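You operate a simulated robot arm through the tools that you are given. There is no shell and no other tool.

Carry out the task below with a simulated two-armed robot. There is one attempt and no reset: what you move stays moved.

JOB
Oil the sealer head and work its jaw in and out.
Fine: two to five drops, can back; gap knob round to its end stop, then back to its first stop. Set down upright: blue oil can.
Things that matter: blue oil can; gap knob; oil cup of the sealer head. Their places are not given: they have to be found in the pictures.

It is judged by the outcome, as a careful person would: the job done as asked, and still so three seconds after it is handed in. It fails if anything else is knocked over, pushed out of place, dropped, spilled or broken.

ROBOT AND FRAMES
Two 6-joint arms with two-finger parallel grippers on one trunk that stands fixed in place. Base frame: the origin is at the foot of the trunk, x ahead of it, y to its left, z up. Units: cm, degrees, N and s.
The left shoulder is at [28, 18.5, 110.5], the right one opposite. With the tool pointing down near the work surface each hand reaches from about 50 to 92 cm from the base axis, measured 20 degrees to its own side. Payload 1.57 kg a hand.
The tool frame of a hand sits at the grasp point between the pads (the TCP): z along the fingers, y along the line on which they close. The tips reach 3 cm beyond it. The gripper opens to 8 cm. The fingers are 1.7 cm wide and 1.2 cm thick; the gripper's body (4 by 8.2 cm) begins 8 cm behind the TCP.
Orientation is told as [roll, pitch, yaw] about the base's x, y, z axes, in that order, counted from this pose: with the fingers straight down and closing along the base's y, the tool's x points along the base's -x, its y along +y and its z along -z.

CONTROLS
- The arms move only by the tool send_rows. It takes "left_deltas", "right_deltas" or both (then of equal length, played together; a hand with none holds still); each is a list of rows, each a list of 3 entries, a list of its own where there are three numbers: the shift along the base's x, y, z in units of 40 mm (1.0 is 40 mm), then the turn, a rotation vector about the base's x, y, z in units of 8 degrees (1.0 is 8 degrees), then the opening, from 0 (shut) to 1 (fully open). In form: [[[x, y, z], [wx, wy, wz], hand], ...]. A call has 1 to 20 rows; each row shifts and turns the commanded pose from where the row before left it. A call with a number of a shift or a turn outside -1 to 1 is refused whole. Rows are played at 5 a second. More than 5 cm and 8.6 degrees between two rows, or a gripper value outside its range, and nothing of the call is played. A pose out of reach is approached as far as the arm can. The call stops where the force on the tool passes 40 N (or 10 N more than at its start, if that is more) or the arm is blocked; 0.2 s more then pass. Each finger travels about 15.3 cm/s and halts on what it meets, pressing with about 34 N; the grip force reading is that of the motor and also rises with nothing between the fingers. The clock runs only during rows and for 0.2 s after the last one: add rows that do not move to give the fingers time. The reply holds the time, the measured pose of the TCP, the force on the tool along the base axes, the opening and the grip force, in the units named above and with some noise, with the torque about the TCP (base axes, N m) and any sound that the robot's microphone picked up.
- Cameras (640 x 400 px; columns grow to the right, rows downward): "scene" is now at [24.49, 0.15, 156.28]; the picture's right is [-0.02, -1.00, 0.00], its down [-0.73, 0.02, -0.68] and it looks along [0.68, -0.01, -0.73] (base axes); focal length 348 px, centre (320, 200). "left" rides on the left gripper at [7.2, 0.7, -12.2] in its tool frame; the picture's right is [-0.09, 1.00, 0.00], its down [-0.84, -0.08, -0.54] and it looks along [-0.54, -0.05, 0.84] (tool axes); focal length 238 px, centre (320, 200). "right" rides on the right gripper at [7.2, -0.7, -12.2] in its tool frame; the picture's right is [0.09, 1.00, 0.00], its down [-0.84, 0.08, -0.54] and it looks along [-0.54, 0.05, 0.84] (tool axes); focal length 238 px, centre (320, 200).
- snapshot(camera): a new picture of that camera. It takes no simulated time.
- move_column(by): slides the trunk up (or, below 0, down) by that many cm; the arms and the scene camera ride with it, the base frame stays. It gives what a move gives, with no picture.
- head_to(pan, tilt): turns the head with the scene camera to pan (to the left, within 86 degrees either way) and tilt (down, from -29 to 69), counted from straight ahead of the robot. It gives what a move gives.
- measure_at(camera, pixels): for up to 12 pixels [column, row] of the newest picture of that camera ("zoom" is the newest enlarged one), the place [x, y, z] in the base frame of the surface seen there, good to about 0.2 cm, but the place of the scene camera against the robot may be out by one fixed shift of up to 2.5 cm in any direction. It takes no simulated time.
- zoom(camera, box): a new picture of the part [left, top, right, bottom] of that camera's present view, enlarged. It takes no simulated time.
- sign_off(): hands the job in; it is judged then, once.

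Open the grippers and draw the arms clear of the work before you hand the job in, unless the task says otherwise.

The tools are called as a command line: name --argument value ..., lists and objects as JSON in quotes. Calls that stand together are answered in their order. send_rows: Moves the arms, as the interface text tells. Its arguments: {"type":"object","properties":{"left_deltas":{"type":"array","items":{"type":"array"}},"right_deltas":{"type":"array","items":{"type":"array"}}},"required":[]} The other tools are called the same way: move_column (by) slides the trunk up or down; head_to (pan, tilt) turns the head that bears the scene camera; snapshot (camera) takes a picture; measure_at (camera, pixels) gives the place of the surface under pixels of a picture; zoom (camera, box) takes an enlarged picture of a part of a camera's view; sign_off () hands the job in.

At the start:

```text
time: 0.0
left_tcp_pos: [58.89, 20.46, 112.48]
left_tcp_rot: [0.0, 0.1, -0.1]
left_force: [0.4, 0.4, -0.6]
left_torque: [-0.01, -0.01, 0.01]
left_grip_width: 8.02
left_finger_force: 0.0
right_tcp_pos: [54.05, -19.87, 117.05]
right_tcp_rot: [-0.1, 0.1, 0.0]
right_force: [0.2, 0.3, -0.2]
right_torque: [0.0, -0.02, -0.01]
right_grip_width: 8.0
right_finger_force: 0.1
trunk travel left (down, up): [-80.0, 19.0]
head pan, tilt: [-1.2, 47.0]
```

scene: 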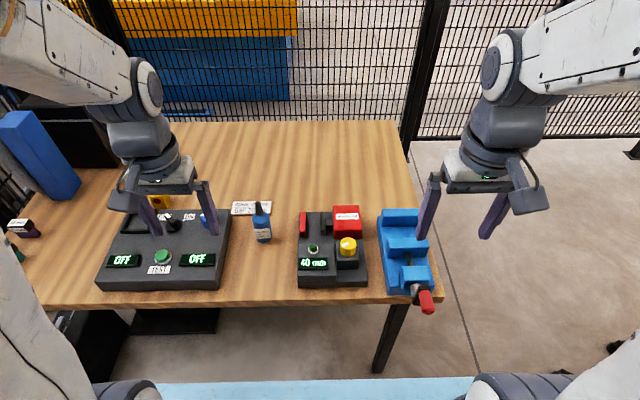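
right: 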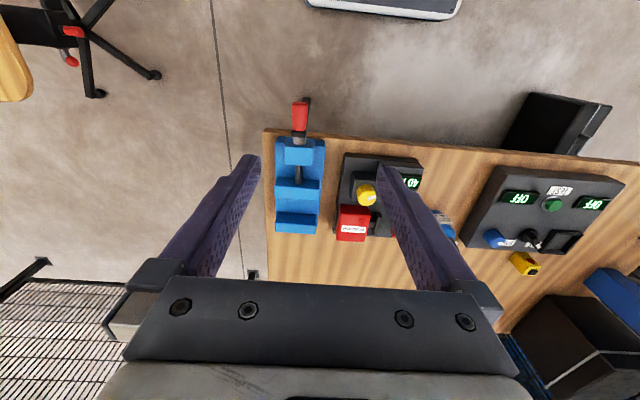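
left: 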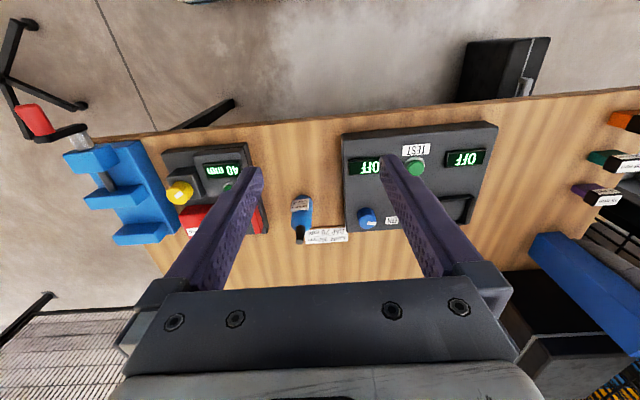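

The scene shows a blue bottle at about (262,222), a sealer-like device with a yellow knob at (348,246), and a panel at (165,250). I zoom in on the areas to identify things.

zoom --camera "scene" --box '[220, 180, 380, 300]'

zoom --camera "scene" --box '[80, 180, 240, 300]'

zoom --camera "left" --box '[140, 120, 380, 270]'

```text
3.33 times, centred on (300, 240) of scene
```

zoom: 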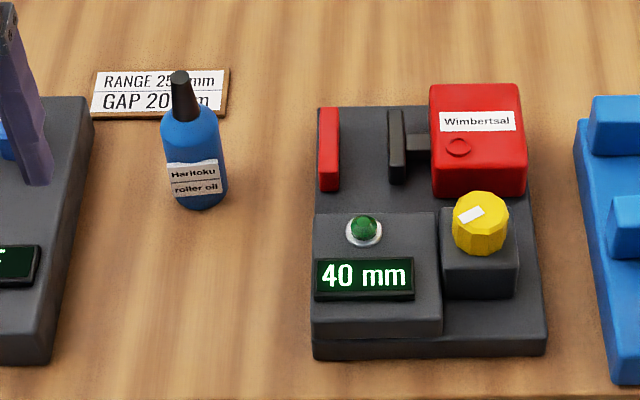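

```text
3.33 times, centred on (160, 240) of scene
```

zoom: 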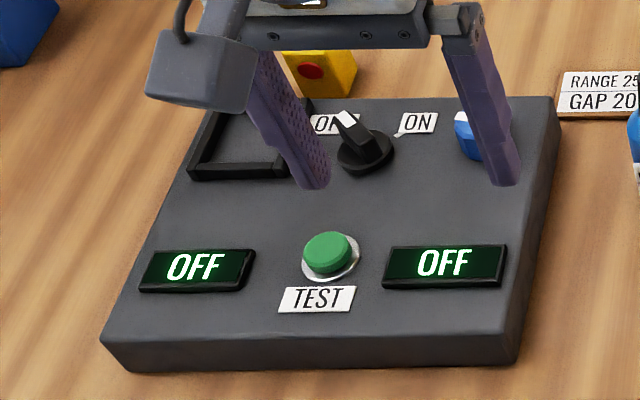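

```text
2.67 times, centred on (260, 195) of left
```

zoom: 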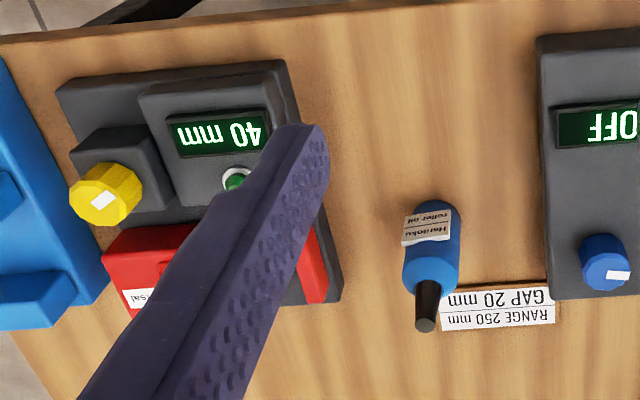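

The sealer head appears to be the right-hand dark unit with the red housing, "40 mm" display and yellow knob. I measure a number of points from the left wrist camera and the scene camera to compare.

measure_at --camera "left" --pixels '[[300, 205], [300, 235], [180, 193], [195, 215], [228, 186], [216, 170], [272, 200], [320, 160], [330, 237], [260, 220], [367, 216], [110, 190]]'

measure_at --camera "scene" --pixels '[[262, 232], [265, 206], [348, 246], [347, 212], [313, 248], [313, 264], [280, 250], [303, 222], [319, 217], [342, 222], [248, 208], [207, 220]]'

zoom --camera "scene" --box '[290, 195, 370, 245]'

```text
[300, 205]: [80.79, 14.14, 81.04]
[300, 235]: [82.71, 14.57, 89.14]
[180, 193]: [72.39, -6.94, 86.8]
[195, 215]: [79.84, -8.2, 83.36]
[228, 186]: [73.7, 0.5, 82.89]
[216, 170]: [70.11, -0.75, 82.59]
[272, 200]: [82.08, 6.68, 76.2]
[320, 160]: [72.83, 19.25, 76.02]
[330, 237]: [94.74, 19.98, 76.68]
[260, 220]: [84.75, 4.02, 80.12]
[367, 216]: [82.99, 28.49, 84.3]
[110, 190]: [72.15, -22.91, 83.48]
```

```text
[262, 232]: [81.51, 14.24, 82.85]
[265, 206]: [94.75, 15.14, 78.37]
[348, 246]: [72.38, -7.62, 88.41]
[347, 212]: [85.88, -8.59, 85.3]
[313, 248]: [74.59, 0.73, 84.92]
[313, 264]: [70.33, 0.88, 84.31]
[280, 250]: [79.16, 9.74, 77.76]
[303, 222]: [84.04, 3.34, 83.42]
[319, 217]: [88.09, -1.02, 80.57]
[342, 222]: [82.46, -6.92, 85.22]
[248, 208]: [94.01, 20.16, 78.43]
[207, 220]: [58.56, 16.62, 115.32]
```

```text
8.00 times, centred on (330, 220) of scene
```

zoom: 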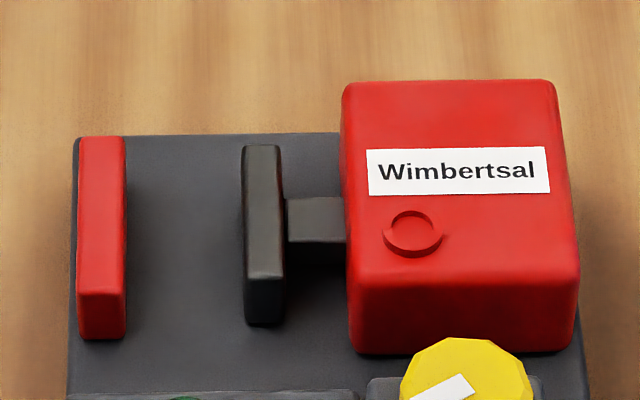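

Scene camera reads the table ~1.8 cm higher than the wrist camera, so I will trust the wrist cameras. I look around to the left and right for other relevant items before acting.

head_to --pan 35 --tilt 45

snapshot --camera "scene"

```text
time: 1.0
left_tcp_pos: [58.94, 20.68, 112.46]
left_tcp_rot: [-0.1, 0.0, 0.0]
left_force: [1.1, -0.4, 1.0]
left_torque: [0.0, 0.02, -0.01]
left_grip_width: 8.01
left_finger_force: 0.1
right_tcp_pos: [54.01, -19.82, 117.0]
right_tcp_rot: [0.0, 0.0, 0.1]
right_force: [1.1, -0.7, 0.3]
right_torque: [-0.01, -0.05, -0.02]
right_grip_width: 7.98
right_finger_force: 0.0
trunk travel left (down, up): [-80.0, 19.0]
head pan, tilt: [35.0, 45.0]
```

```text
taken
```

scene: 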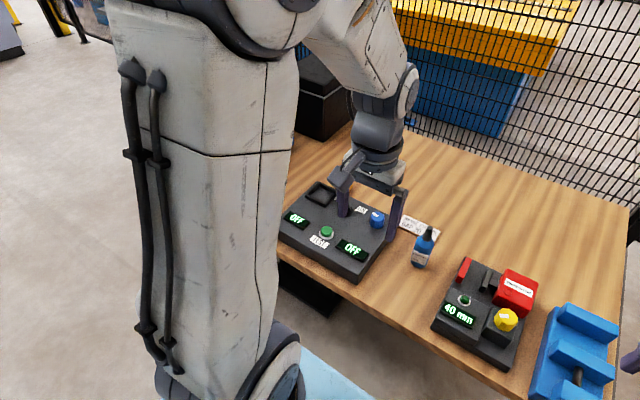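

The left arm blocks this view; I zoom the left wrist camera on the far-left items at around (610,160) and the left panel.

zoom --camera "left" --box '[520, 90, 640, 220]'

zoom --camera "left" --box '[280, 120, 520, 270]'

head_to --pan 0 --tilt 47

```text
3.08 times, centred on (580, 155) of left
```

zoom: 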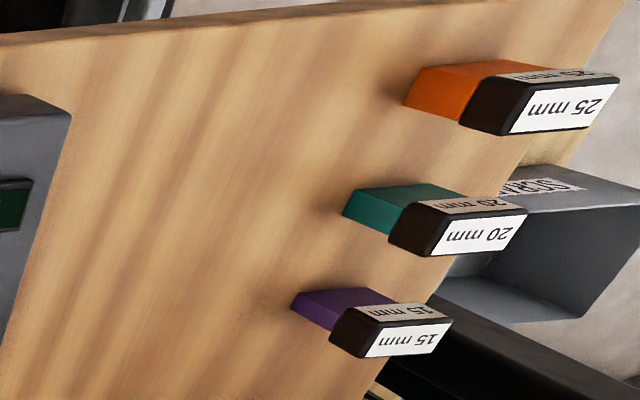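

```text
2.67 times, centred on (400, 195) of left
```

zoom: 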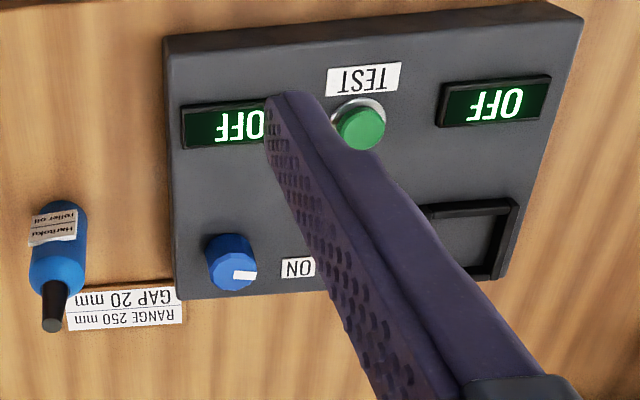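

```text
time: 2.0
left_tcp_pos: [58.99, 20.59, 112.52]
left_tcp_rot: [-0.1, 0.0, 0.0]
left_force: [-0.2, -0.4, -0.2]
left_torque: [0.05, 0.02, -0.01]
left_grip_width: 8.0
left_finger_force: 0.1
right_tcp_pos: [53.97, -19.82, 116.96]
right_tcp_rot: [0.0, -0.1, 0.0]
right_force: [0.0, 0.0, -0.5]
right_torque: [0.01, 0.0, 0.02]
right_grip_width: 7.97
right_finger_force: 0.1
trunk travel left (down, up): [-80.0, 19.0]
head pan, tilt: [0.0, 47.0]
```

Those far-left pieces are gauge blocks for the other panel, and the yellow knob with the 40 mm gap display on the red-headed unit is the one to use. I'll bring the left hand into a forward-pitched pose (30° below horizontal) in the air in front of the bottle, which sits near (81.5, 14.2).

send_rows --left_deltas '[[[0.1, -0.2, -0.5], [0, -1, 0], 1], [[0.1, -0.2, -0.5], [0, -1, 0], 1], [[0.1, -0.2, -0.5], [0, -1, 0], 1], [[0.1, -0.2, -0.5], [0, -1, 0], 1], [[0.1, -0.2, -0.5], [0, -1, 0], 1], [[0.1, -0.2, -0.5], [0, -1, 0], 1], [[0.1, -0.2, -0.5], [0, -1, 0], 1], [[0.1, -0.17, -0.5], [0, -0.5, 0], 1], [[0, 0, 0], [0, 0, 0], 1]]'

snapshot --camera "left"

snapshot --camera "scene"

```text
time: 4.0
left_tcp_pos: [70.05, 14.24, 97.59]
left_tcp_rot: [0.1, -60.0, -0.1]
left_force: [-0.3, 0.2, 0.6]
left_torque: [0.0, 0.02, -0.03]
left_grip_width: 8.02
left_finger_force: 0.1
left hand out of reach, approached as far as the arm can: row 3, 4, 5, 6, 7
right_tcp_pos: [54.08, -19.84, 116.93]
right_tcp_rot: [-0.1, 0.0, 0.0]
right_force: [0.2, -0.2, -0.6]
right_torque: [0.02, -0.05, -0.01]
right_grip_width: 8.01
right_finger_force: 0.1
trunk travel left (down, up): [-80.0, 19.0]
head pan, tilt: [0.0, 47.0]
```

```text
taken
```

left: 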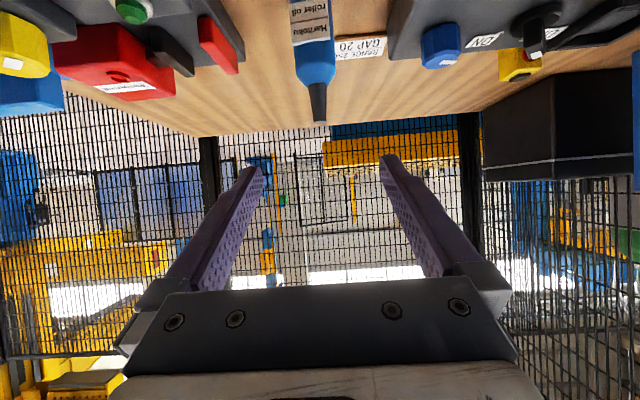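

```text
taken
```

scene: 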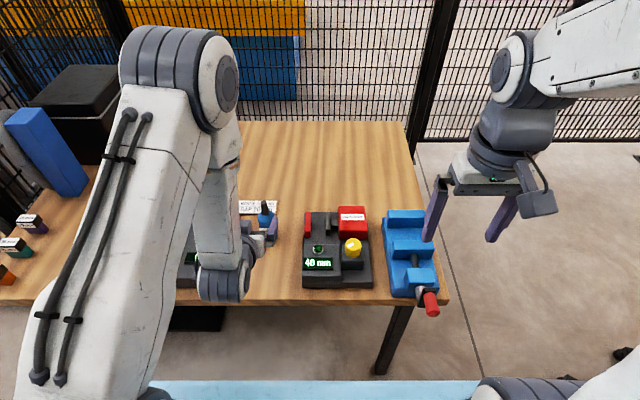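

The hand is now at (70, 14.2, 97.6) pitched -60; the upside-down wrist view shows the bottle nozzle tip at (319,118) and body around (313,50). I measure the bottle, cup area, and nearby obstacles.

measure_at --camera "left" --pixels '[[319, 118], [317, 95], [315, 80], [314, 55], [298, 55], [332, 55], [310, 10], [120, 78], [218, 45], [178, 48], [440, 45], [12, 45]]'

zoom --camera "left" --box '[240, 0, 400, 130]'

zoom --camera "left" --box '[0, 0, 260, 130]'

```text
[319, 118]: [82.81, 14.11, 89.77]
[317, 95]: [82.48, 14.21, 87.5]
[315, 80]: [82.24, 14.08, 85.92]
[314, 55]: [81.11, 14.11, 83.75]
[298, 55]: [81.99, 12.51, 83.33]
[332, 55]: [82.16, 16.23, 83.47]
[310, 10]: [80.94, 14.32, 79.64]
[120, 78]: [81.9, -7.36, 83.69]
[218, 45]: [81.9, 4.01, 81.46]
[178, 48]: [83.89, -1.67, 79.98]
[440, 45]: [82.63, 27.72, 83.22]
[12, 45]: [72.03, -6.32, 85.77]
```

```text
3.08 times, centred on (320, 65) of left
```

zoom: 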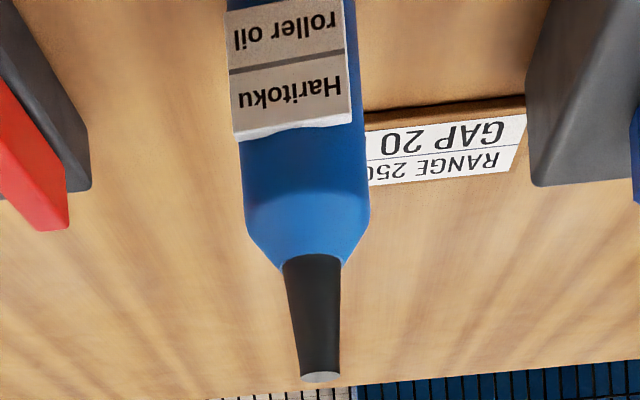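

```text
2.46 times, centred on (130, 65) of left
```

zoom: 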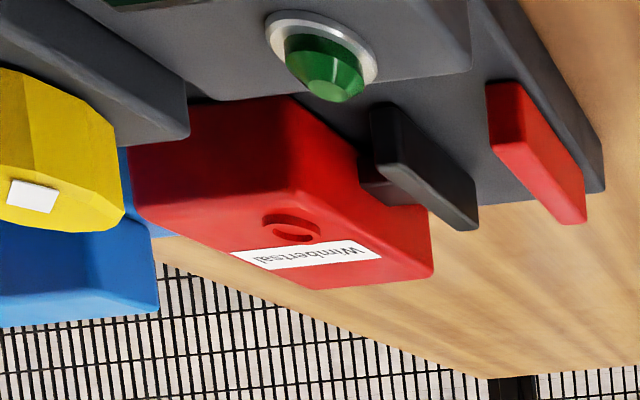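

Bottle centre is about (82.7, 14.3), radius ~1.9, tip at z 89.8. I measure the oil cup ring around (119,92) and the box top in the wrist view, plus the sealer edges.

measure_at --camera "left" --pixels '[[119, 93], [119, 90], [119, 97], [108, 92], [130, 92], [100, 85], [165, 110], [80, 85], [55, 60], [140, 105], [120, 87], [125, 92]]'

zoom --camera "left" --box '[80, 70, 160, 120]'

zoom --camera "right" --box '[320, 140, 440, 250]'

```text
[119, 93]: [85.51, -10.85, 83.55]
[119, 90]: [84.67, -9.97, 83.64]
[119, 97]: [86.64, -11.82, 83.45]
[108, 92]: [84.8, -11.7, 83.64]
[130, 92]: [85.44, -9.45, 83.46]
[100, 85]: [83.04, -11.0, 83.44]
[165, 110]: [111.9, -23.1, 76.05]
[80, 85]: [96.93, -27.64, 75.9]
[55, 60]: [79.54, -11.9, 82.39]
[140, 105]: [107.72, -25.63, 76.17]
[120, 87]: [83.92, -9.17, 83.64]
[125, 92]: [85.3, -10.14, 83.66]
```

```text
8.00 times, centred on (120, 95) of left
```

zoom: 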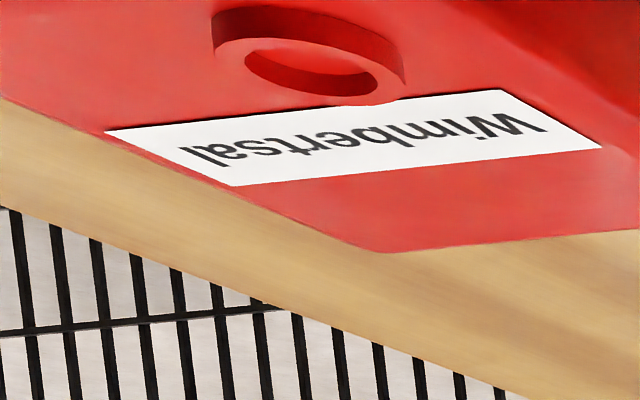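

```text
3.64 times, centred on (380, 195) of right
```

zoom: 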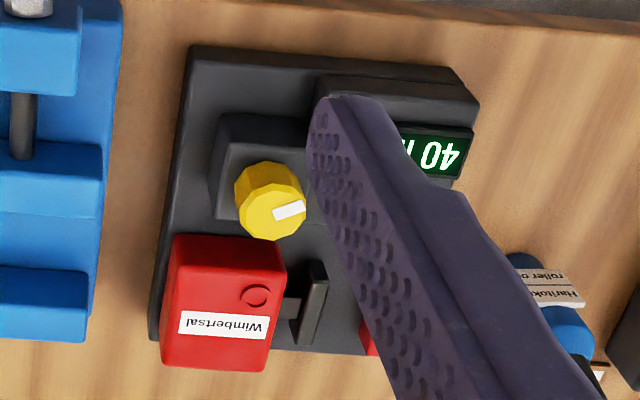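

The cup is the raised red ring centred at about wrist-pixel (119,79). I measure it precisely in both wrist views through fresh zooms.

zoom --camera "left" --box '[90, 60, 150, 100]'

measure_at --camera "zoom" --pixels '[[310, 205], [310, 185], [240, 170], [390, 200], [300, 255], [310, 130], [300, 165], [395, 150], [200, 160], [190, 90]]'

zoom --camera "right" --box '[340, 170, 400, 250]'

measure_at --camera "zoom" --pixels '[[300, 200], [330, 245], [280, 100], [250, 220]]'

```text
10.00 times, centred on (120, 80) of left
```

zoom: 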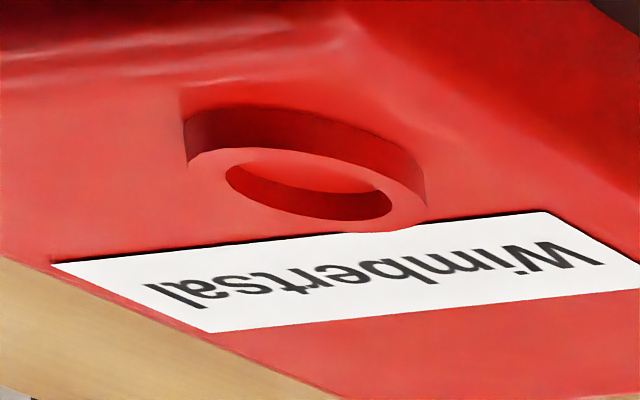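

```text
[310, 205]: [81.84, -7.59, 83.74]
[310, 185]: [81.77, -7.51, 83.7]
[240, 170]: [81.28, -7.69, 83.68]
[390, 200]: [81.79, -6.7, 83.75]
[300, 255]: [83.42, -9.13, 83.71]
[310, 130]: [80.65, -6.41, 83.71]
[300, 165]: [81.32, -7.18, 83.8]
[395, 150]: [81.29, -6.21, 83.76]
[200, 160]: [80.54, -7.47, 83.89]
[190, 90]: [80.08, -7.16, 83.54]
```

```text
5.00 times, centred on (370, 210) of right
```

zoom: 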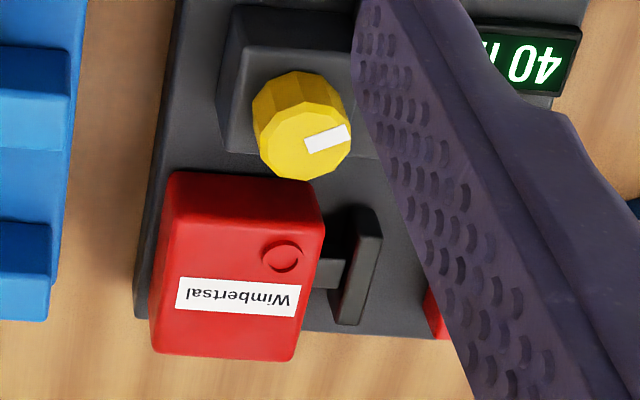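

```text
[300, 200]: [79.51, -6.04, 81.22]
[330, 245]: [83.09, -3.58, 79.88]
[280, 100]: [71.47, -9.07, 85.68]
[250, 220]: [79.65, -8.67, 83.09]
```

Now I measure the cup at right-zoom pixel (282,257) and the knob top around (305,143) and pedestal.

measure_at --camera "zoom" --pixels '[[282, 258], [265, 255], [298, 257], [282, 241], [282, 273], [302, 145], [258, 135], [350, 140], [300, 180], [300, 112], [235, 110], [350, 160]]'

```text
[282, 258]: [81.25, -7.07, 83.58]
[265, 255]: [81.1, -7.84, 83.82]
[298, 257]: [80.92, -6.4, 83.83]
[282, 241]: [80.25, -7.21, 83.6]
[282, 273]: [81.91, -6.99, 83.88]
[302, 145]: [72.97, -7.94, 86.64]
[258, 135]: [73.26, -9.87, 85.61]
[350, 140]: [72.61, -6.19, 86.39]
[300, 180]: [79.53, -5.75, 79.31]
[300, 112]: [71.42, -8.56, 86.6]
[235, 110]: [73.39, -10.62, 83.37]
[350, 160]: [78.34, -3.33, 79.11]
```

Cup centre ≈ (81.4, -7.2), rim z ≈ 83.8; knob centre ≈ (73, -8), top z ≈ 86.6. I now lower the left hand in front of the bottle (still 10 cm short of it) to the grasp height.

send_rows --left_deltas '[[[0.05, 0, -0.7], [0, 0, 0], 1], [[0.05, 0, -0.7], [0, 0, 0], 1], [[0.05, 0, -0.7], [0, 0, 0], 1], [[0.05, 0, -0.7], [0, 0, 0], 1], [[0, 0, -0.7], [0, 0, 0], 1], [[0, 0, 0], [0, 0, 0], 1], [[0, 0, 0], [0, 0, 0], 1]]'

snapshot --camera "left"

snapshot --camera "scene"

```text
time: 5.6
left_tcp_pos: [70.86, 14.36, 83.55]
left_tcp_rot: [0.0, -60.1, 0.0]
left_force: [-0.6, -0.6, -1.2]
left_torque: [-0.01, 0.03, -0.02]
left_grip_width: 7.98
left_finger_force: 0.0
right_tcp_pos: [54.0, -19.83, 116.95]
right_tcp_rot: [0.1, 0.0, -0.1]
right_force: [-0.1, 0.2, -0.1]
right_torque: [0.04, 0.0, 0.04]
right_grip_width: 8.02
right_finger_force: 0.1
trunk travel left (down, up): [-80.0, 19.0]
head pan, tilt: [0.0, 47.0]
```

```text
taken
```

left: 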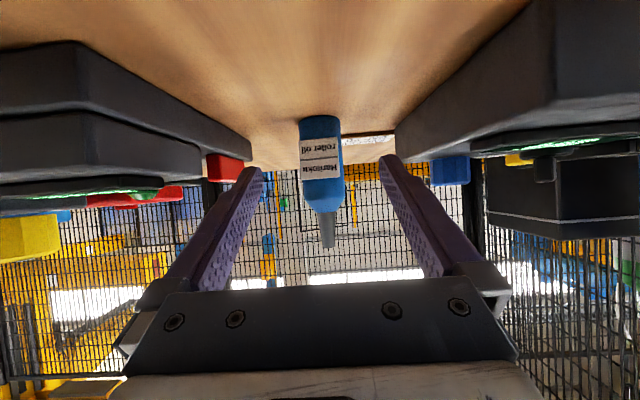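

```text
taken
```

scene: 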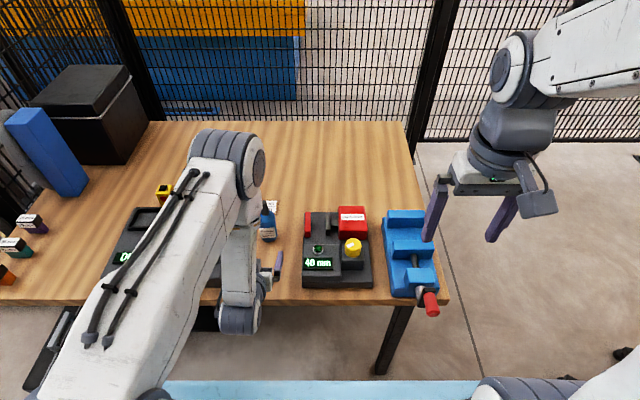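

The hand is at (70.9, 14.4, 83.6) with the bottle straight ahead at columns 300–345. I re-measure the bottle and the neighbouring edges from here.

measure_at --camera "left" --pixels '[[321, 170], [303, 170], [341, 170], [321, 125], [321, 200], [327, 240], [397, 140], [440, 105], [250, 150], [150, 100], [400, 170], [325, 215]]'

```text
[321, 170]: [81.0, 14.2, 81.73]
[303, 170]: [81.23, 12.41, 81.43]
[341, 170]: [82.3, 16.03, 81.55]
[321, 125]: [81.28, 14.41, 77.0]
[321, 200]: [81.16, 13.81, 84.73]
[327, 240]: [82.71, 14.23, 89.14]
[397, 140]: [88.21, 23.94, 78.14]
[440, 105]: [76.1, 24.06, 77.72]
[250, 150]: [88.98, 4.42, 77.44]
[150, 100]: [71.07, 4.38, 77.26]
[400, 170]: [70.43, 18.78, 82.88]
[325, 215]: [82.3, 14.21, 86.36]
```

Bottle axis is (82.9, 14.25). I lower 2.5 cm and slide forward 12 cm so the open fingers straddle the body, without closing yet.

send_rows --left_deltas '[[[0, -0.02, -0.3], [0, 0, 0], 1], [[0.2, 0, -0.3], [0, 0, 0], 1], [[0.5, 0, -0.03], [0, 0, 0], 1], [[0.5, 0, 0], [0, 0, 0], 1], [[0.5, 0, 0], [0, 0, 0], 1], [[0.5, 0, 0], [0, 0, 0], 1], [[0.5, 0, 0], [0, 0, 0], 1], [[0.3, 0, 0], [0, 0, 0], 1], [[0, 0, 0], [0, 0, 0], 1], [[0, 0, 0], [0, 0, 0], 1]]'

snapshot --camera "left"

snapshot --camera "scene"

```text
time: 7.8
left_tcp_pos: [83.18, 14.14, 80.86]
left_tcp_rot: [0.0, -60.0, 0.0]
left_force: [-0.3, -0.8, -0.2]
left_torque: [0.0, 0.02, 0.0]
left_grip_width: 8.0
left_finger_force: 0.1
right_tcp_pos: [54.01, -19.81, 117.02]
right_tcp_rot: [0.0, 0.0, 0.1]
right_force: [-0.2, 0.1, 0.5]
right_torque: [0.02, -0.01, -0.01]
right_grip_width: 8.0
right_finger_force: 0.1
trunk travel left (down, up): [-80.0, 19.0]
head pan, tilt: [0.0, 47.0]
```

```text
taken
```

left: 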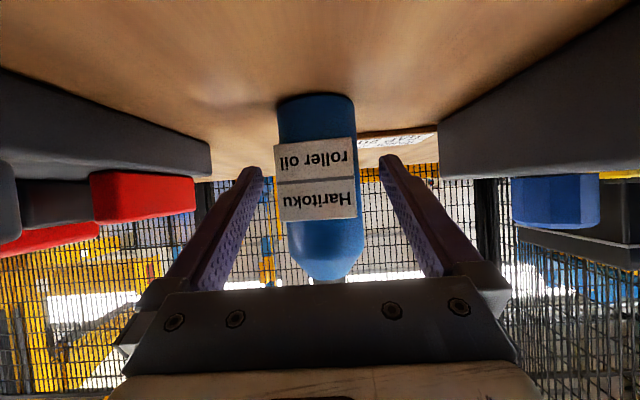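

```text
taken
```

scene: 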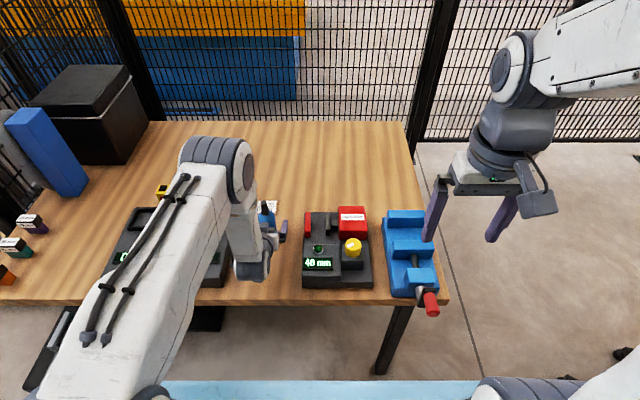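

The bottle sits between the fingers (columns 277–365, pads at 262 and 380). I close the gripper on it and wait.

send_rows --left_deltas '[[[0, 0.02, 0], [0, 0, 0], 0.7], [[0, 0, 0], [0, 0, 0], 0.4], [[0, 0, 0], [0, 0, 0], 0.4], [[0, 0, 0], [0, 0, 0], 0.4], [[0, 0, 0], [0, 0, 0], 0.4]]'

snapshot --camera "left"

```text
time: 9.0
left_tcp_pos: [83.23, 14.2, 80.87]
left_tcp_rot: [-0.1, -60.0, 0.0]
left_force: [0.9, 0.7, 0.3]
left_torque: [-0.01, 0.0, 0.01]
left_grip_width: 4.5
left_finger_force: 34.0
right_tcp_pos: [54.03, -19.75, 117.01]
right_tcp_rot: [0.0, 0.0, -0.1]
right_force: [0.6, 0.0, -0.2]
right_torque: [0.02, 0.0, 0.0]
right_grip_width: 7.98
right_finger_force: 0.1
trunk travel left (down, up): [-80.0, 19.0]
head pan, tilt: [0.0, 47.0]
```

```text
taken
```

left: 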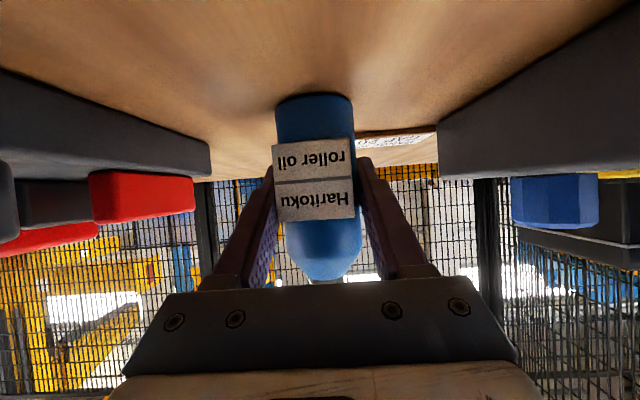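

Gripped at 4.5 cm width with 34 N; TCP (83.2, 14.2, 80.9) is my return pose. I lift 4 cm and check that the can follows.

send_rows --left_deltas '[[[0, 0, 0.3], [0, 0, 0], 0.4], [[0, 0, 0.35], [0, 0, 0], 0.4], [[0, 0, 0.35], [0, 0, 0], 0.4], [[0, 0, 0], [0, 0, 0], 0.4]]'

snapshot --camera "left"

zoom --camera "scene" --box '[200, 160, 400, 300]'

```text
time: 10.0
left_tcp_pos: [82.99, 14.24, 85.0]
left_tcp_rot: [0.0, -60.0, -0.1]
left_force: [1.0, -0.8, -1.5]
left_torque: [-0.05, 0.02, 0.0]
left_grip_width: 4.49
left_finger_force: 33.8
right_tcp_pos: [53.97, -19.78, 117.01]
right_tcp_rot: [-0.1, 0.0, 0.0]
right_force: [-0.2, -0.2, -0.4]
right_torque: [-0.02, 0.03, 0.01]
right_grip_width: 8.01
right_finger_force: 0.1
trunk travel left (down, up): [-80.0, 19.0]
head pan, tilt: [0.0, 47.0]
```

```text
taken
```

left: 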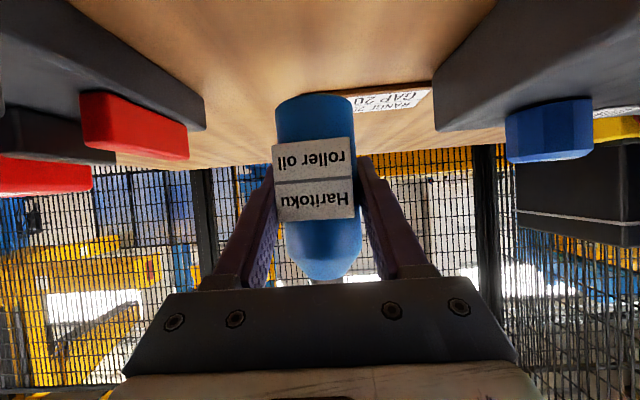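

```text
2.86 times, centred on (300, 230) of scene
```

zoom: 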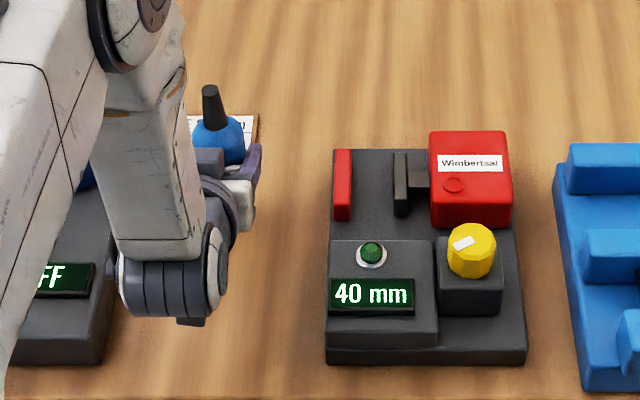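

The can rises cleanly with the hand. I lift another 13 cm while pitching the tool to horizontal, so the can leans back 30° only.

send_rows --left_deltas '[[[0, 0, 0.7], [0, 0, 0], 0.4], [[0, 0, 0.7], [0, -0.5, 0], 0.4], [[0, 0, 0.7], [0, -0.9, 0], 0.4], [[0, 0, 0.6], [0, -0.9, 0], 0.4], [[0, 0, 0.5], [0, -0.9, 0], 0.4], [[0, 0, 0], [0, -0.55, 0], 0.4], [[0, 0, 0], [0, 0, 0], 0.4]]'

snapshot --camera "scene"

snapshot --camera "left"

```text
time: 11.6
left_tcp_pos: [83.12, 14.3, 97.88]
left_tcp_rot: [171.2, -90.1, -171.2]
left_force: [-0.2, -1.0, -1.8]
left_torque: [0.02, -0.03, -0.03]
left_grip_width: 4.47
left_finger_force: 33.4
right_tcp_pos: [53.99, -19.86, 117.09]
right_tcp_rot: [0.0, -0.1, 0.1]
right_force: [-0.5, -0.4, -0.1]
right_torque: [0.03, -0.04, -0.01]
right_grip_width: 7.97
right_finger_force: 0.0
trunk travel left (down, up): [-80.0, 19.0]
head pan, tilt: [0.0, 47.0]
```

```text
taken
```

scene: 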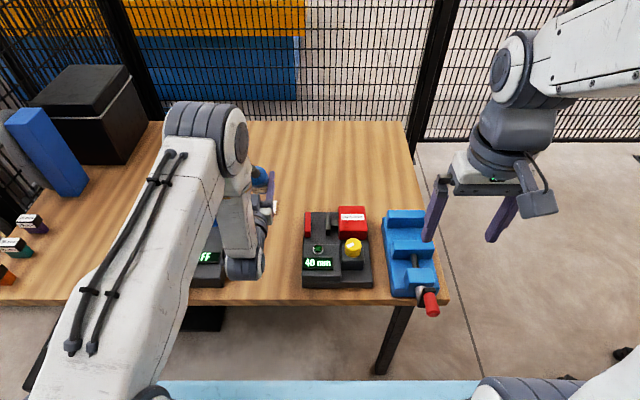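

```text
taken
```

left: 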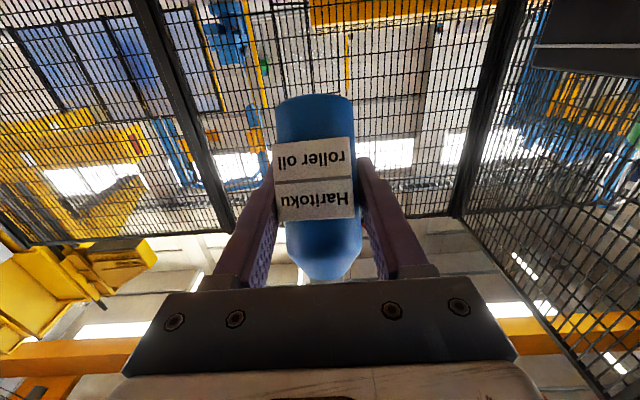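

Tool is horizontal, can leaning 30°. I now roll about base x in steps, so that the nozzle leans toward the sealer (−y), first 32° while moving right a little.

send_rows --left_deltas '[[[0.05, -0.3, 0], [1, 0, 0], 0.4], [[0.08, -0.4, 0], [1, 0, 0], 0.4], [[0.08, -0.4, 0], [1, 0, 0], 0.4], [[0.08, -0.4, 0], [1, 0, 0], 0.4], [[0, 0, 0], [0, 0, 0], 0.4]]'

snapshot --camera "scene"

```text
time: 12.8
left_tcp_pos: [84.2, 8.02, 97.75]
left_tcp_rot: [90.0, -58.0, -89.9]
left_force: [-0.2, -0.2, -1.9]
left_torque: [0.02, -0.01, 0.01]
left_grip_width: 4.48
left_finger_force: 33.9
right_tcp_pos: [54.0, -19.79, 116.99]
right_tcp_rot: [0.1, 0.0, 0.0]
right_force: [-0.2, 0.4, 0.3]
right_torque: [-0.01, 0.0, 0.02]
right_grip_width: 8.03
right_finger_force: 0.2
trunk travel left (down, up): [-80.0, 19.0]
head pan, tilt: [0.0, 47.0]
```

```text
taken
```

scene: 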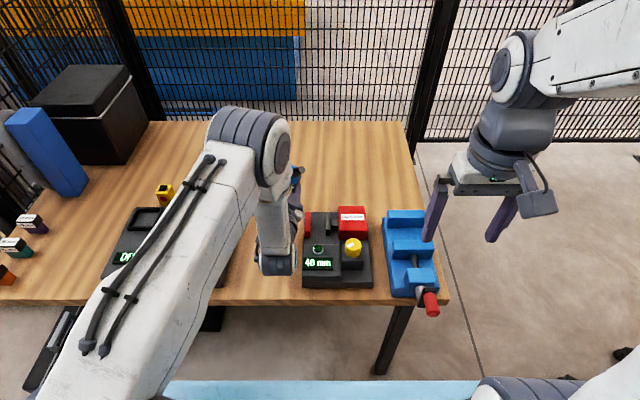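

The roll works. Continuing to 72° roll (nozzle still above horizontal), moving TCP toward (85.9, 0.2, 95).

send_rows --left_deltas '[[[0.085, -0.39, -0.1], [1, 0, 0], 0.4], [[0.085, -0.39, -0.15], [1, 0, 0], 0.4], [[0.085, -0.39, -0.15], [1, 0, 0], 0.4], [[0.085, -0.39, -0.15], [1, 0, 0], 0.4], [[0.085, -0.39, -0.15], [1, 0, 0], 0.4], [[0, 0, 0], [0, 0, 0], 0.4]]'

snapshot --camera "scene"

snapshot --camera "right"

snapshot --camera "left"

```text
time: 14.2
left_tcp_pos: [85.75, 0.46, 94.94]
left_tcp_rot: [90.0, -17.9, -90.1]
left_force: [0.6, 0.0, -1.5]
left_torque: [0.0, 0.05, 0.0]
left_grip_width: 4.48
left_finger_force: 34.3
right_tcp_pos: [54.07, -19.84, 116.99]
right_tcp_rot: [-0.1, 0.0, 0.0]
right_force: [0.0, 0.2, 0.1]
right_torque: [-0.01, 0.03, 0.0]
right_grip_width: 7.99
right_finger_force: 0.1
trunk travel left (down, up): [-80.0, 19.0]
head pan, tilt: [0.0, 47.0]
```

```text
taken
```

scene: 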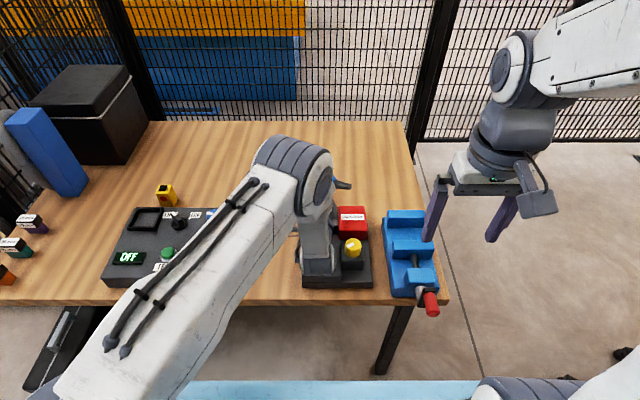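

```text
taken
```

right: 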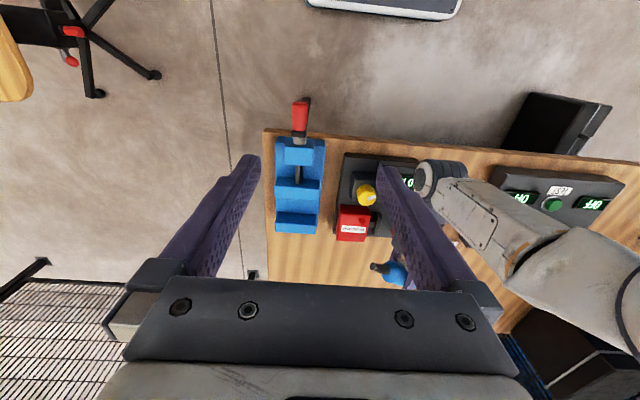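

```text
taken
```

left: 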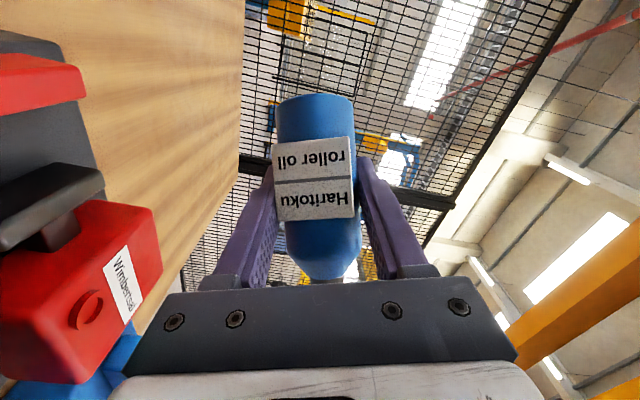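

The right wrist camera sees the nozzle tip near (374,266), and the left one the cup at (86,310). I measure both.

zoom --camera "right" --box '[340, 180, 420, 300]'

measure_at --camera "right" --pixels '[[373, 265], [376, 267], [380, 269], [390, 272], [400, 272]]'

measure_at --camera "left" --pixels '[[87, 310], [80, 310], [93, 310], [87, 298], [87, 322], [316, 150], [325, 270]]'

zoom --camera "left" --box '[40, 260, 140, 350]'

```text
3.33 times, centred on (380, 240) of right
```

zoom: 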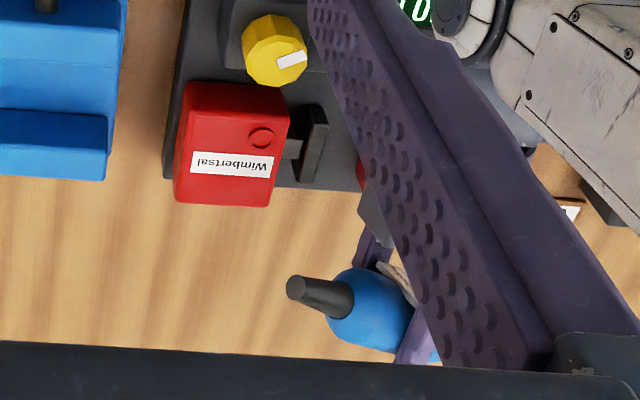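

```text
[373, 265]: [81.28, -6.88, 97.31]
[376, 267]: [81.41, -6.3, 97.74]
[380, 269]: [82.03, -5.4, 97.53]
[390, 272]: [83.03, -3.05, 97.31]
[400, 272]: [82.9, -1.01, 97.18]
```

```text
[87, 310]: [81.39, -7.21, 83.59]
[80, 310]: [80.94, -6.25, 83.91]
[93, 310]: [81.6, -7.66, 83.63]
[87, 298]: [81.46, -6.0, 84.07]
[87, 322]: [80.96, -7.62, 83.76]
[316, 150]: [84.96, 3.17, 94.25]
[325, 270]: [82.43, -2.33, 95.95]
```

```text
4.44 times, centred on (90, 305) of left
```

zoom: 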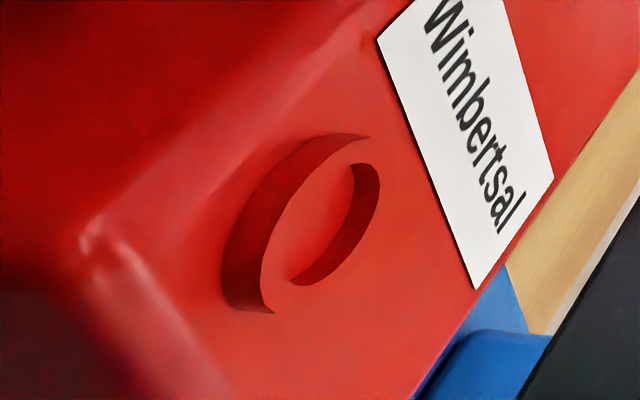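

The tip measures (81.28, -6.88, 97.3), exactly as predicted from my geometry. I refine the cup centre with the zoomed picture.

measure_at --camera "zoom" --pixels '[[320, 222], [375, 175], [360, 240], [290, 283], [350, 160], [280, 240], [270, 300], [375, 150], [240, 290], [320, 140], [390, 200], [330, 280]]'

```text
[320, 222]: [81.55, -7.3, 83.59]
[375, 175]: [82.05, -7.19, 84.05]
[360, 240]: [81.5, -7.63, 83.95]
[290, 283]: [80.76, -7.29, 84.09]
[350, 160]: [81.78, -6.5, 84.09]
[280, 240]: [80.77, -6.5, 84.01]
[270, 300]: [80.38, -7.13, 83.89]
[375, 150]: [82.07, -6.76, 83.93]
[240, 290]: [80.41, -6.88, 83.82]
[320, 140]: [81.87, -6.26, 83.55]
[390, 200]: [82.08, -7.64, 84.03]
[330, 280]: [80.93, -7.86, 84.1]
```

Cup centre ≈ (81.35, -7.15), rim z ≈ 84.05. Before tilting further I check how much clearance the left wrist joint has above the display, using the right camera around (438,178).

measure_at --camera "right" --pixels '[[425, 180], [440, 170], [455, 168], [445, 195], [420, 165], [470, 200], [430, 195], [405, 182], [412, 190], [462, 235]]'

zoom --camera "scene" --box '[260, 160, 400, 300]'

```text
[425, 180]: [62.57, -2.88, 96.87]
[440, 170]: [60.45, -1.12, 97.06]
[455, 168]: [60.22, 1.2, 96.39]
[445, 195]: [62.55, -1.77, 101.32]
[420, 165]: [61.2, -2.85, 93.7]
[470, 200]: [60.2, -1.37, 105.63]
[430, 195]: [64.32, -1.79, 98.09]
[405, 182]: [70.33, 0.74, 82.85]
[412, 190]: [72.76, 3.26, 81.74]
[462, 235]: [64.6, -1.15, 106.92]
```

```text
2.86 times, centred on (330, 230) of scene
```

zoom: 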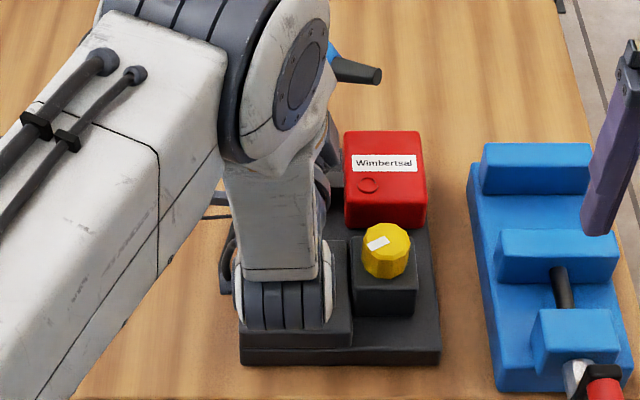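

The wrist sits at x≈62, z≥91, well clear of the sealer. I roll two more steps to 88° (nozzle nearly level) and lower so the tip is about 7.5 cm above the cup.

send_rows --left_deltas '[[[0.01, 0.015, -0.43], [1, 0, 0], 0.4], [[0.01, 0.015, -0.43], [1, 0, 0], 0.4], [[0, 0, 0], [0, 0, 0], 0.4]]'

snapshot --camera "right"

snapshot --camera "scene"

```text
time: 15.0
left_tcp_pos: [86.2, 0.58, 91.53]
left_tcp_rot: [90.0, -2.0, -90.0]
left_force: [0.0, 0.6, -2.4]
left_torque: [0.04, 0.01, 0.03]
left_grip_width: 4.5
left_finger_force: 33.9
right_tcp_pos: [53.92, -19.93, 116.89]
right_tcp_rot: [0.0, 0.0, 0.0]
right_force: [-0.1, -0.1, 0.4]
right_torque: [0.0, -0.02, 0.01]
right_grip_width: 8.03
right_finger_force: 0.0
trunk travel left (down, up): [-80.0, 19.0]
head pan, tilt: [0.0, 47.0]
```

```text
taken
```

right: 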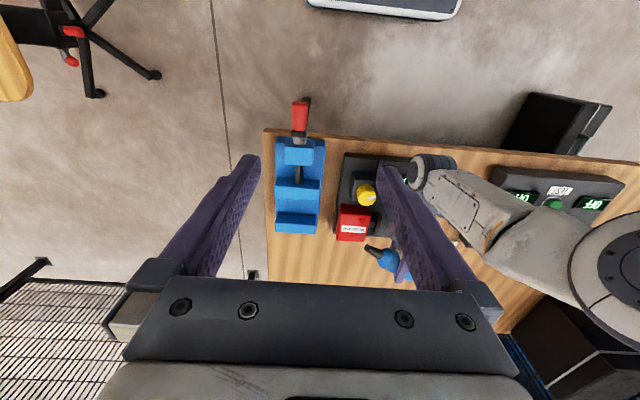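

```text
taken
```

scene: 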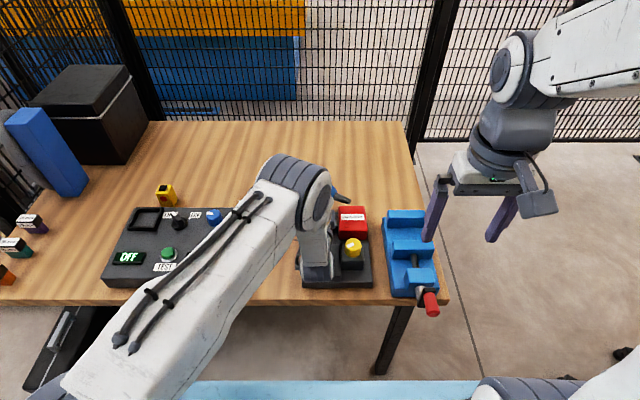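

The nozzle tip is now near (367,248) in the right view. I measure it to correct the aim before tilting below level.

zoom --camera "right" --box '[340, 190, 420, 290]'

measure_at --camera "right" --pixels '[[366, 246], [368, 248], [371, 250], [375, 253], [366, 249], [367, 245]]'

```text
4.00 times, centred on (380, 240) of right
```

zoom: 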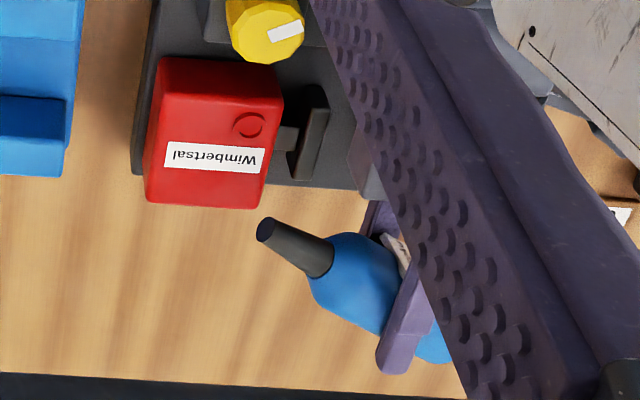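

```text
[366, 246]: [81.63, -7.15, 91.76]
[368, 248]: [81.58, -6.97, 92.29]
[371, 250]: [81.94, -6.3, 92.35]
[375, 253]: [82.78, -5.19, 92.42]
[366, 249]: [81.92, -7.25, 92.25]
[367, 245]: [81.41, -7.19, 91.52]
```

Tip is at (81.65, -7.15, 91.8), so I shift x by −0.3 cm and tilt 16° below level, watching for any sound or drop.

send_rows --left_deltas '[[[-0.08, -0.009, 0], [1, 0, 0], 0.4], [[0, -0.047, 0], [1, 0, 0], 0.4]]'

zoom --camera "right" --box '[340, 190, 420, 290]'

```text
time: 15.6
left_tcp_pos: [85.81, 0.15, 91.54]
left_tcp_rot: [89.9, 14.1, -90.0]
left_force: [-0.3, 0.2, -2.9]
left_torque: [0.01, -0.04, 0.04]
left_grip_width: 4.52
left_finger_force: 34.2
right_tcp_pos: [54.16, -19.89, 116.94]
right_tcp_rot: [0.0, -0.1, 0.1]
right_force: [-0.3, -0.5, -0.5]
right_torque: [0.0, 0.02, -0.01]
right_grip_width: 8.0
right_finger_force: 0.0
trunk travel left (down, up): [-80.0, 19.0]
head pan, tilt: [0.0, 47.0]
```

```text
4.00 times, centred on (380, 240) of right
```

zoom: 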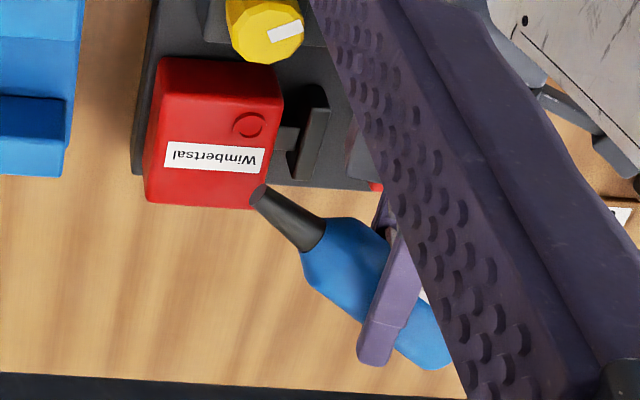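

No sound yet at 104°. I check the tip position at zoom (258,195) again.

measure_at --camera "zoom" --pixels '[[255, 198], [258, 194], [262, 190], [265, 200], [280, 215]]'

```text
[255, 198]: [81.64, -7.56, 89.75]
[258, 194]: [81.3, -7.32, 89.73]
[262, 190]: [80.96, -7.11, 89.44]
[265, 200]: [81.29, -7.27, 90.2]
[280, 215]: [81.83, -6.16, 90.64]
```

Tip is (81.3, -7.33, 89.6), right over the cup. I tilt another 16° to 120°, with a small +y correction.

send_rows --left_deltas '[[[0, -0.043, 0], [1, 0, 0], 0.4], [[0, -0.118, 0], [1, 0, 0], 0.4]]'

zoom --camera "right" --box '[340, 190, 420, 290]'

measure_at --camera "zoom" --pixels '[[250, 160], [255, 165], [260, 170], [250, 170], [265, 175]]'

```text
time: 16.2
left_tcp_pos: [85.73, -0.44, 91.59]
left_tcp_rot: [90.0, 30.1, -90.0]
left_force: [0.6, -0.7, -1.5]
left_torque: [-0.02, 0.01, 0.0]
left_grip_width: 4.48
left_finger_force: 33.9
right_tcp_pos: [54.09, -19.9, 116.97]
right_tcp_rot: [0.0, 0.0, 0.0]
right_force: [-0.1, -0.1, 0.3]
right_torque: [0.0, -0.02, -0.01]
right_grip_width: 8.02
right_finger_force: 0.1
trunk travel left (down, up): [-80.0, 19.0]
head pan, tilt: [0.0, 47.0]
```

```text
4.00 times, centred on (380, 240) of right
```

zoom: 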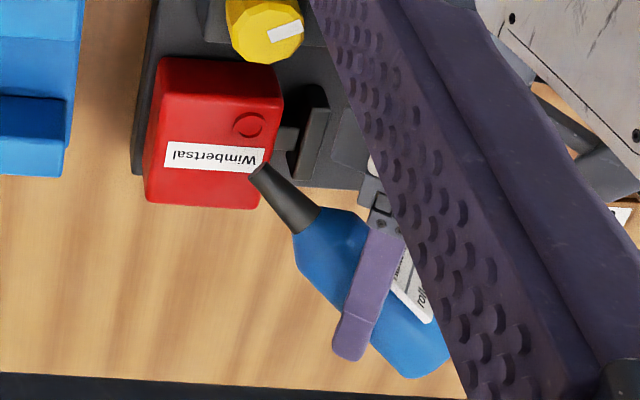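

```text
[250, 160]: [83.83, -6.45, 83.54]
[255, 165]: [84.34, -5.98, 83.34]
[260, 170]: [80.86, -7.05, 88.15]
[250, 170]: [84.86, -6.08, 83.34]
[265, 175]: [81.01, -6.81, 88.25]
```

Tip estimated at (81.3, -7.1, 87.7), no sound yet at ~26° below level. I tilt one step at a time from here.

send_rows --left_deltas '[[[0.01, -0.151, 0], [1, 0, 0], 0.4]]'

snapshot --camera "left"

```text
time: 16.6
left_tcp_pos: [85.82, -0.86, 91.58]
left_tcp_rot: [90.0, 38.2, -90.1]
left_force: [-0.2, -0.2, -1.2]
left_torque: [0.01, -0.01, 0.0]
left_grip_width: 4.49
left_finger_force: 33.6
right_tcp_pos: [54.07, -19.79, 117.04]
right_tcp_rot: [0.0, 0.0, 0.0]
right_force: [0.1, 0.3, 0.3]
right_torque: [0.01, -0.02, 0.01]
right_grip_width: 8.0
right_finger_force: 0.1
trunk travel left (down, up): [-80.0, 19.0]
head pan, tilt: [0.0, 47.0]
```

```text
taken
```

left: 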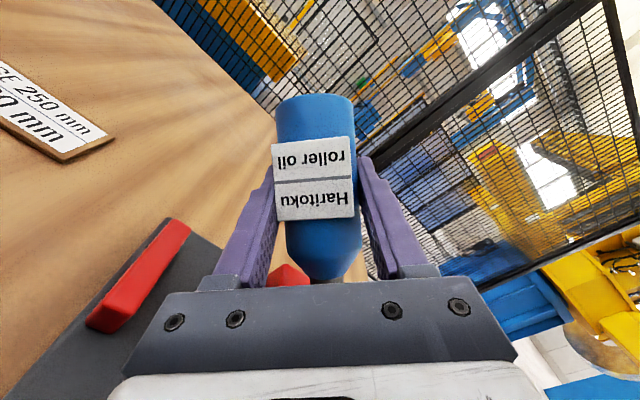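

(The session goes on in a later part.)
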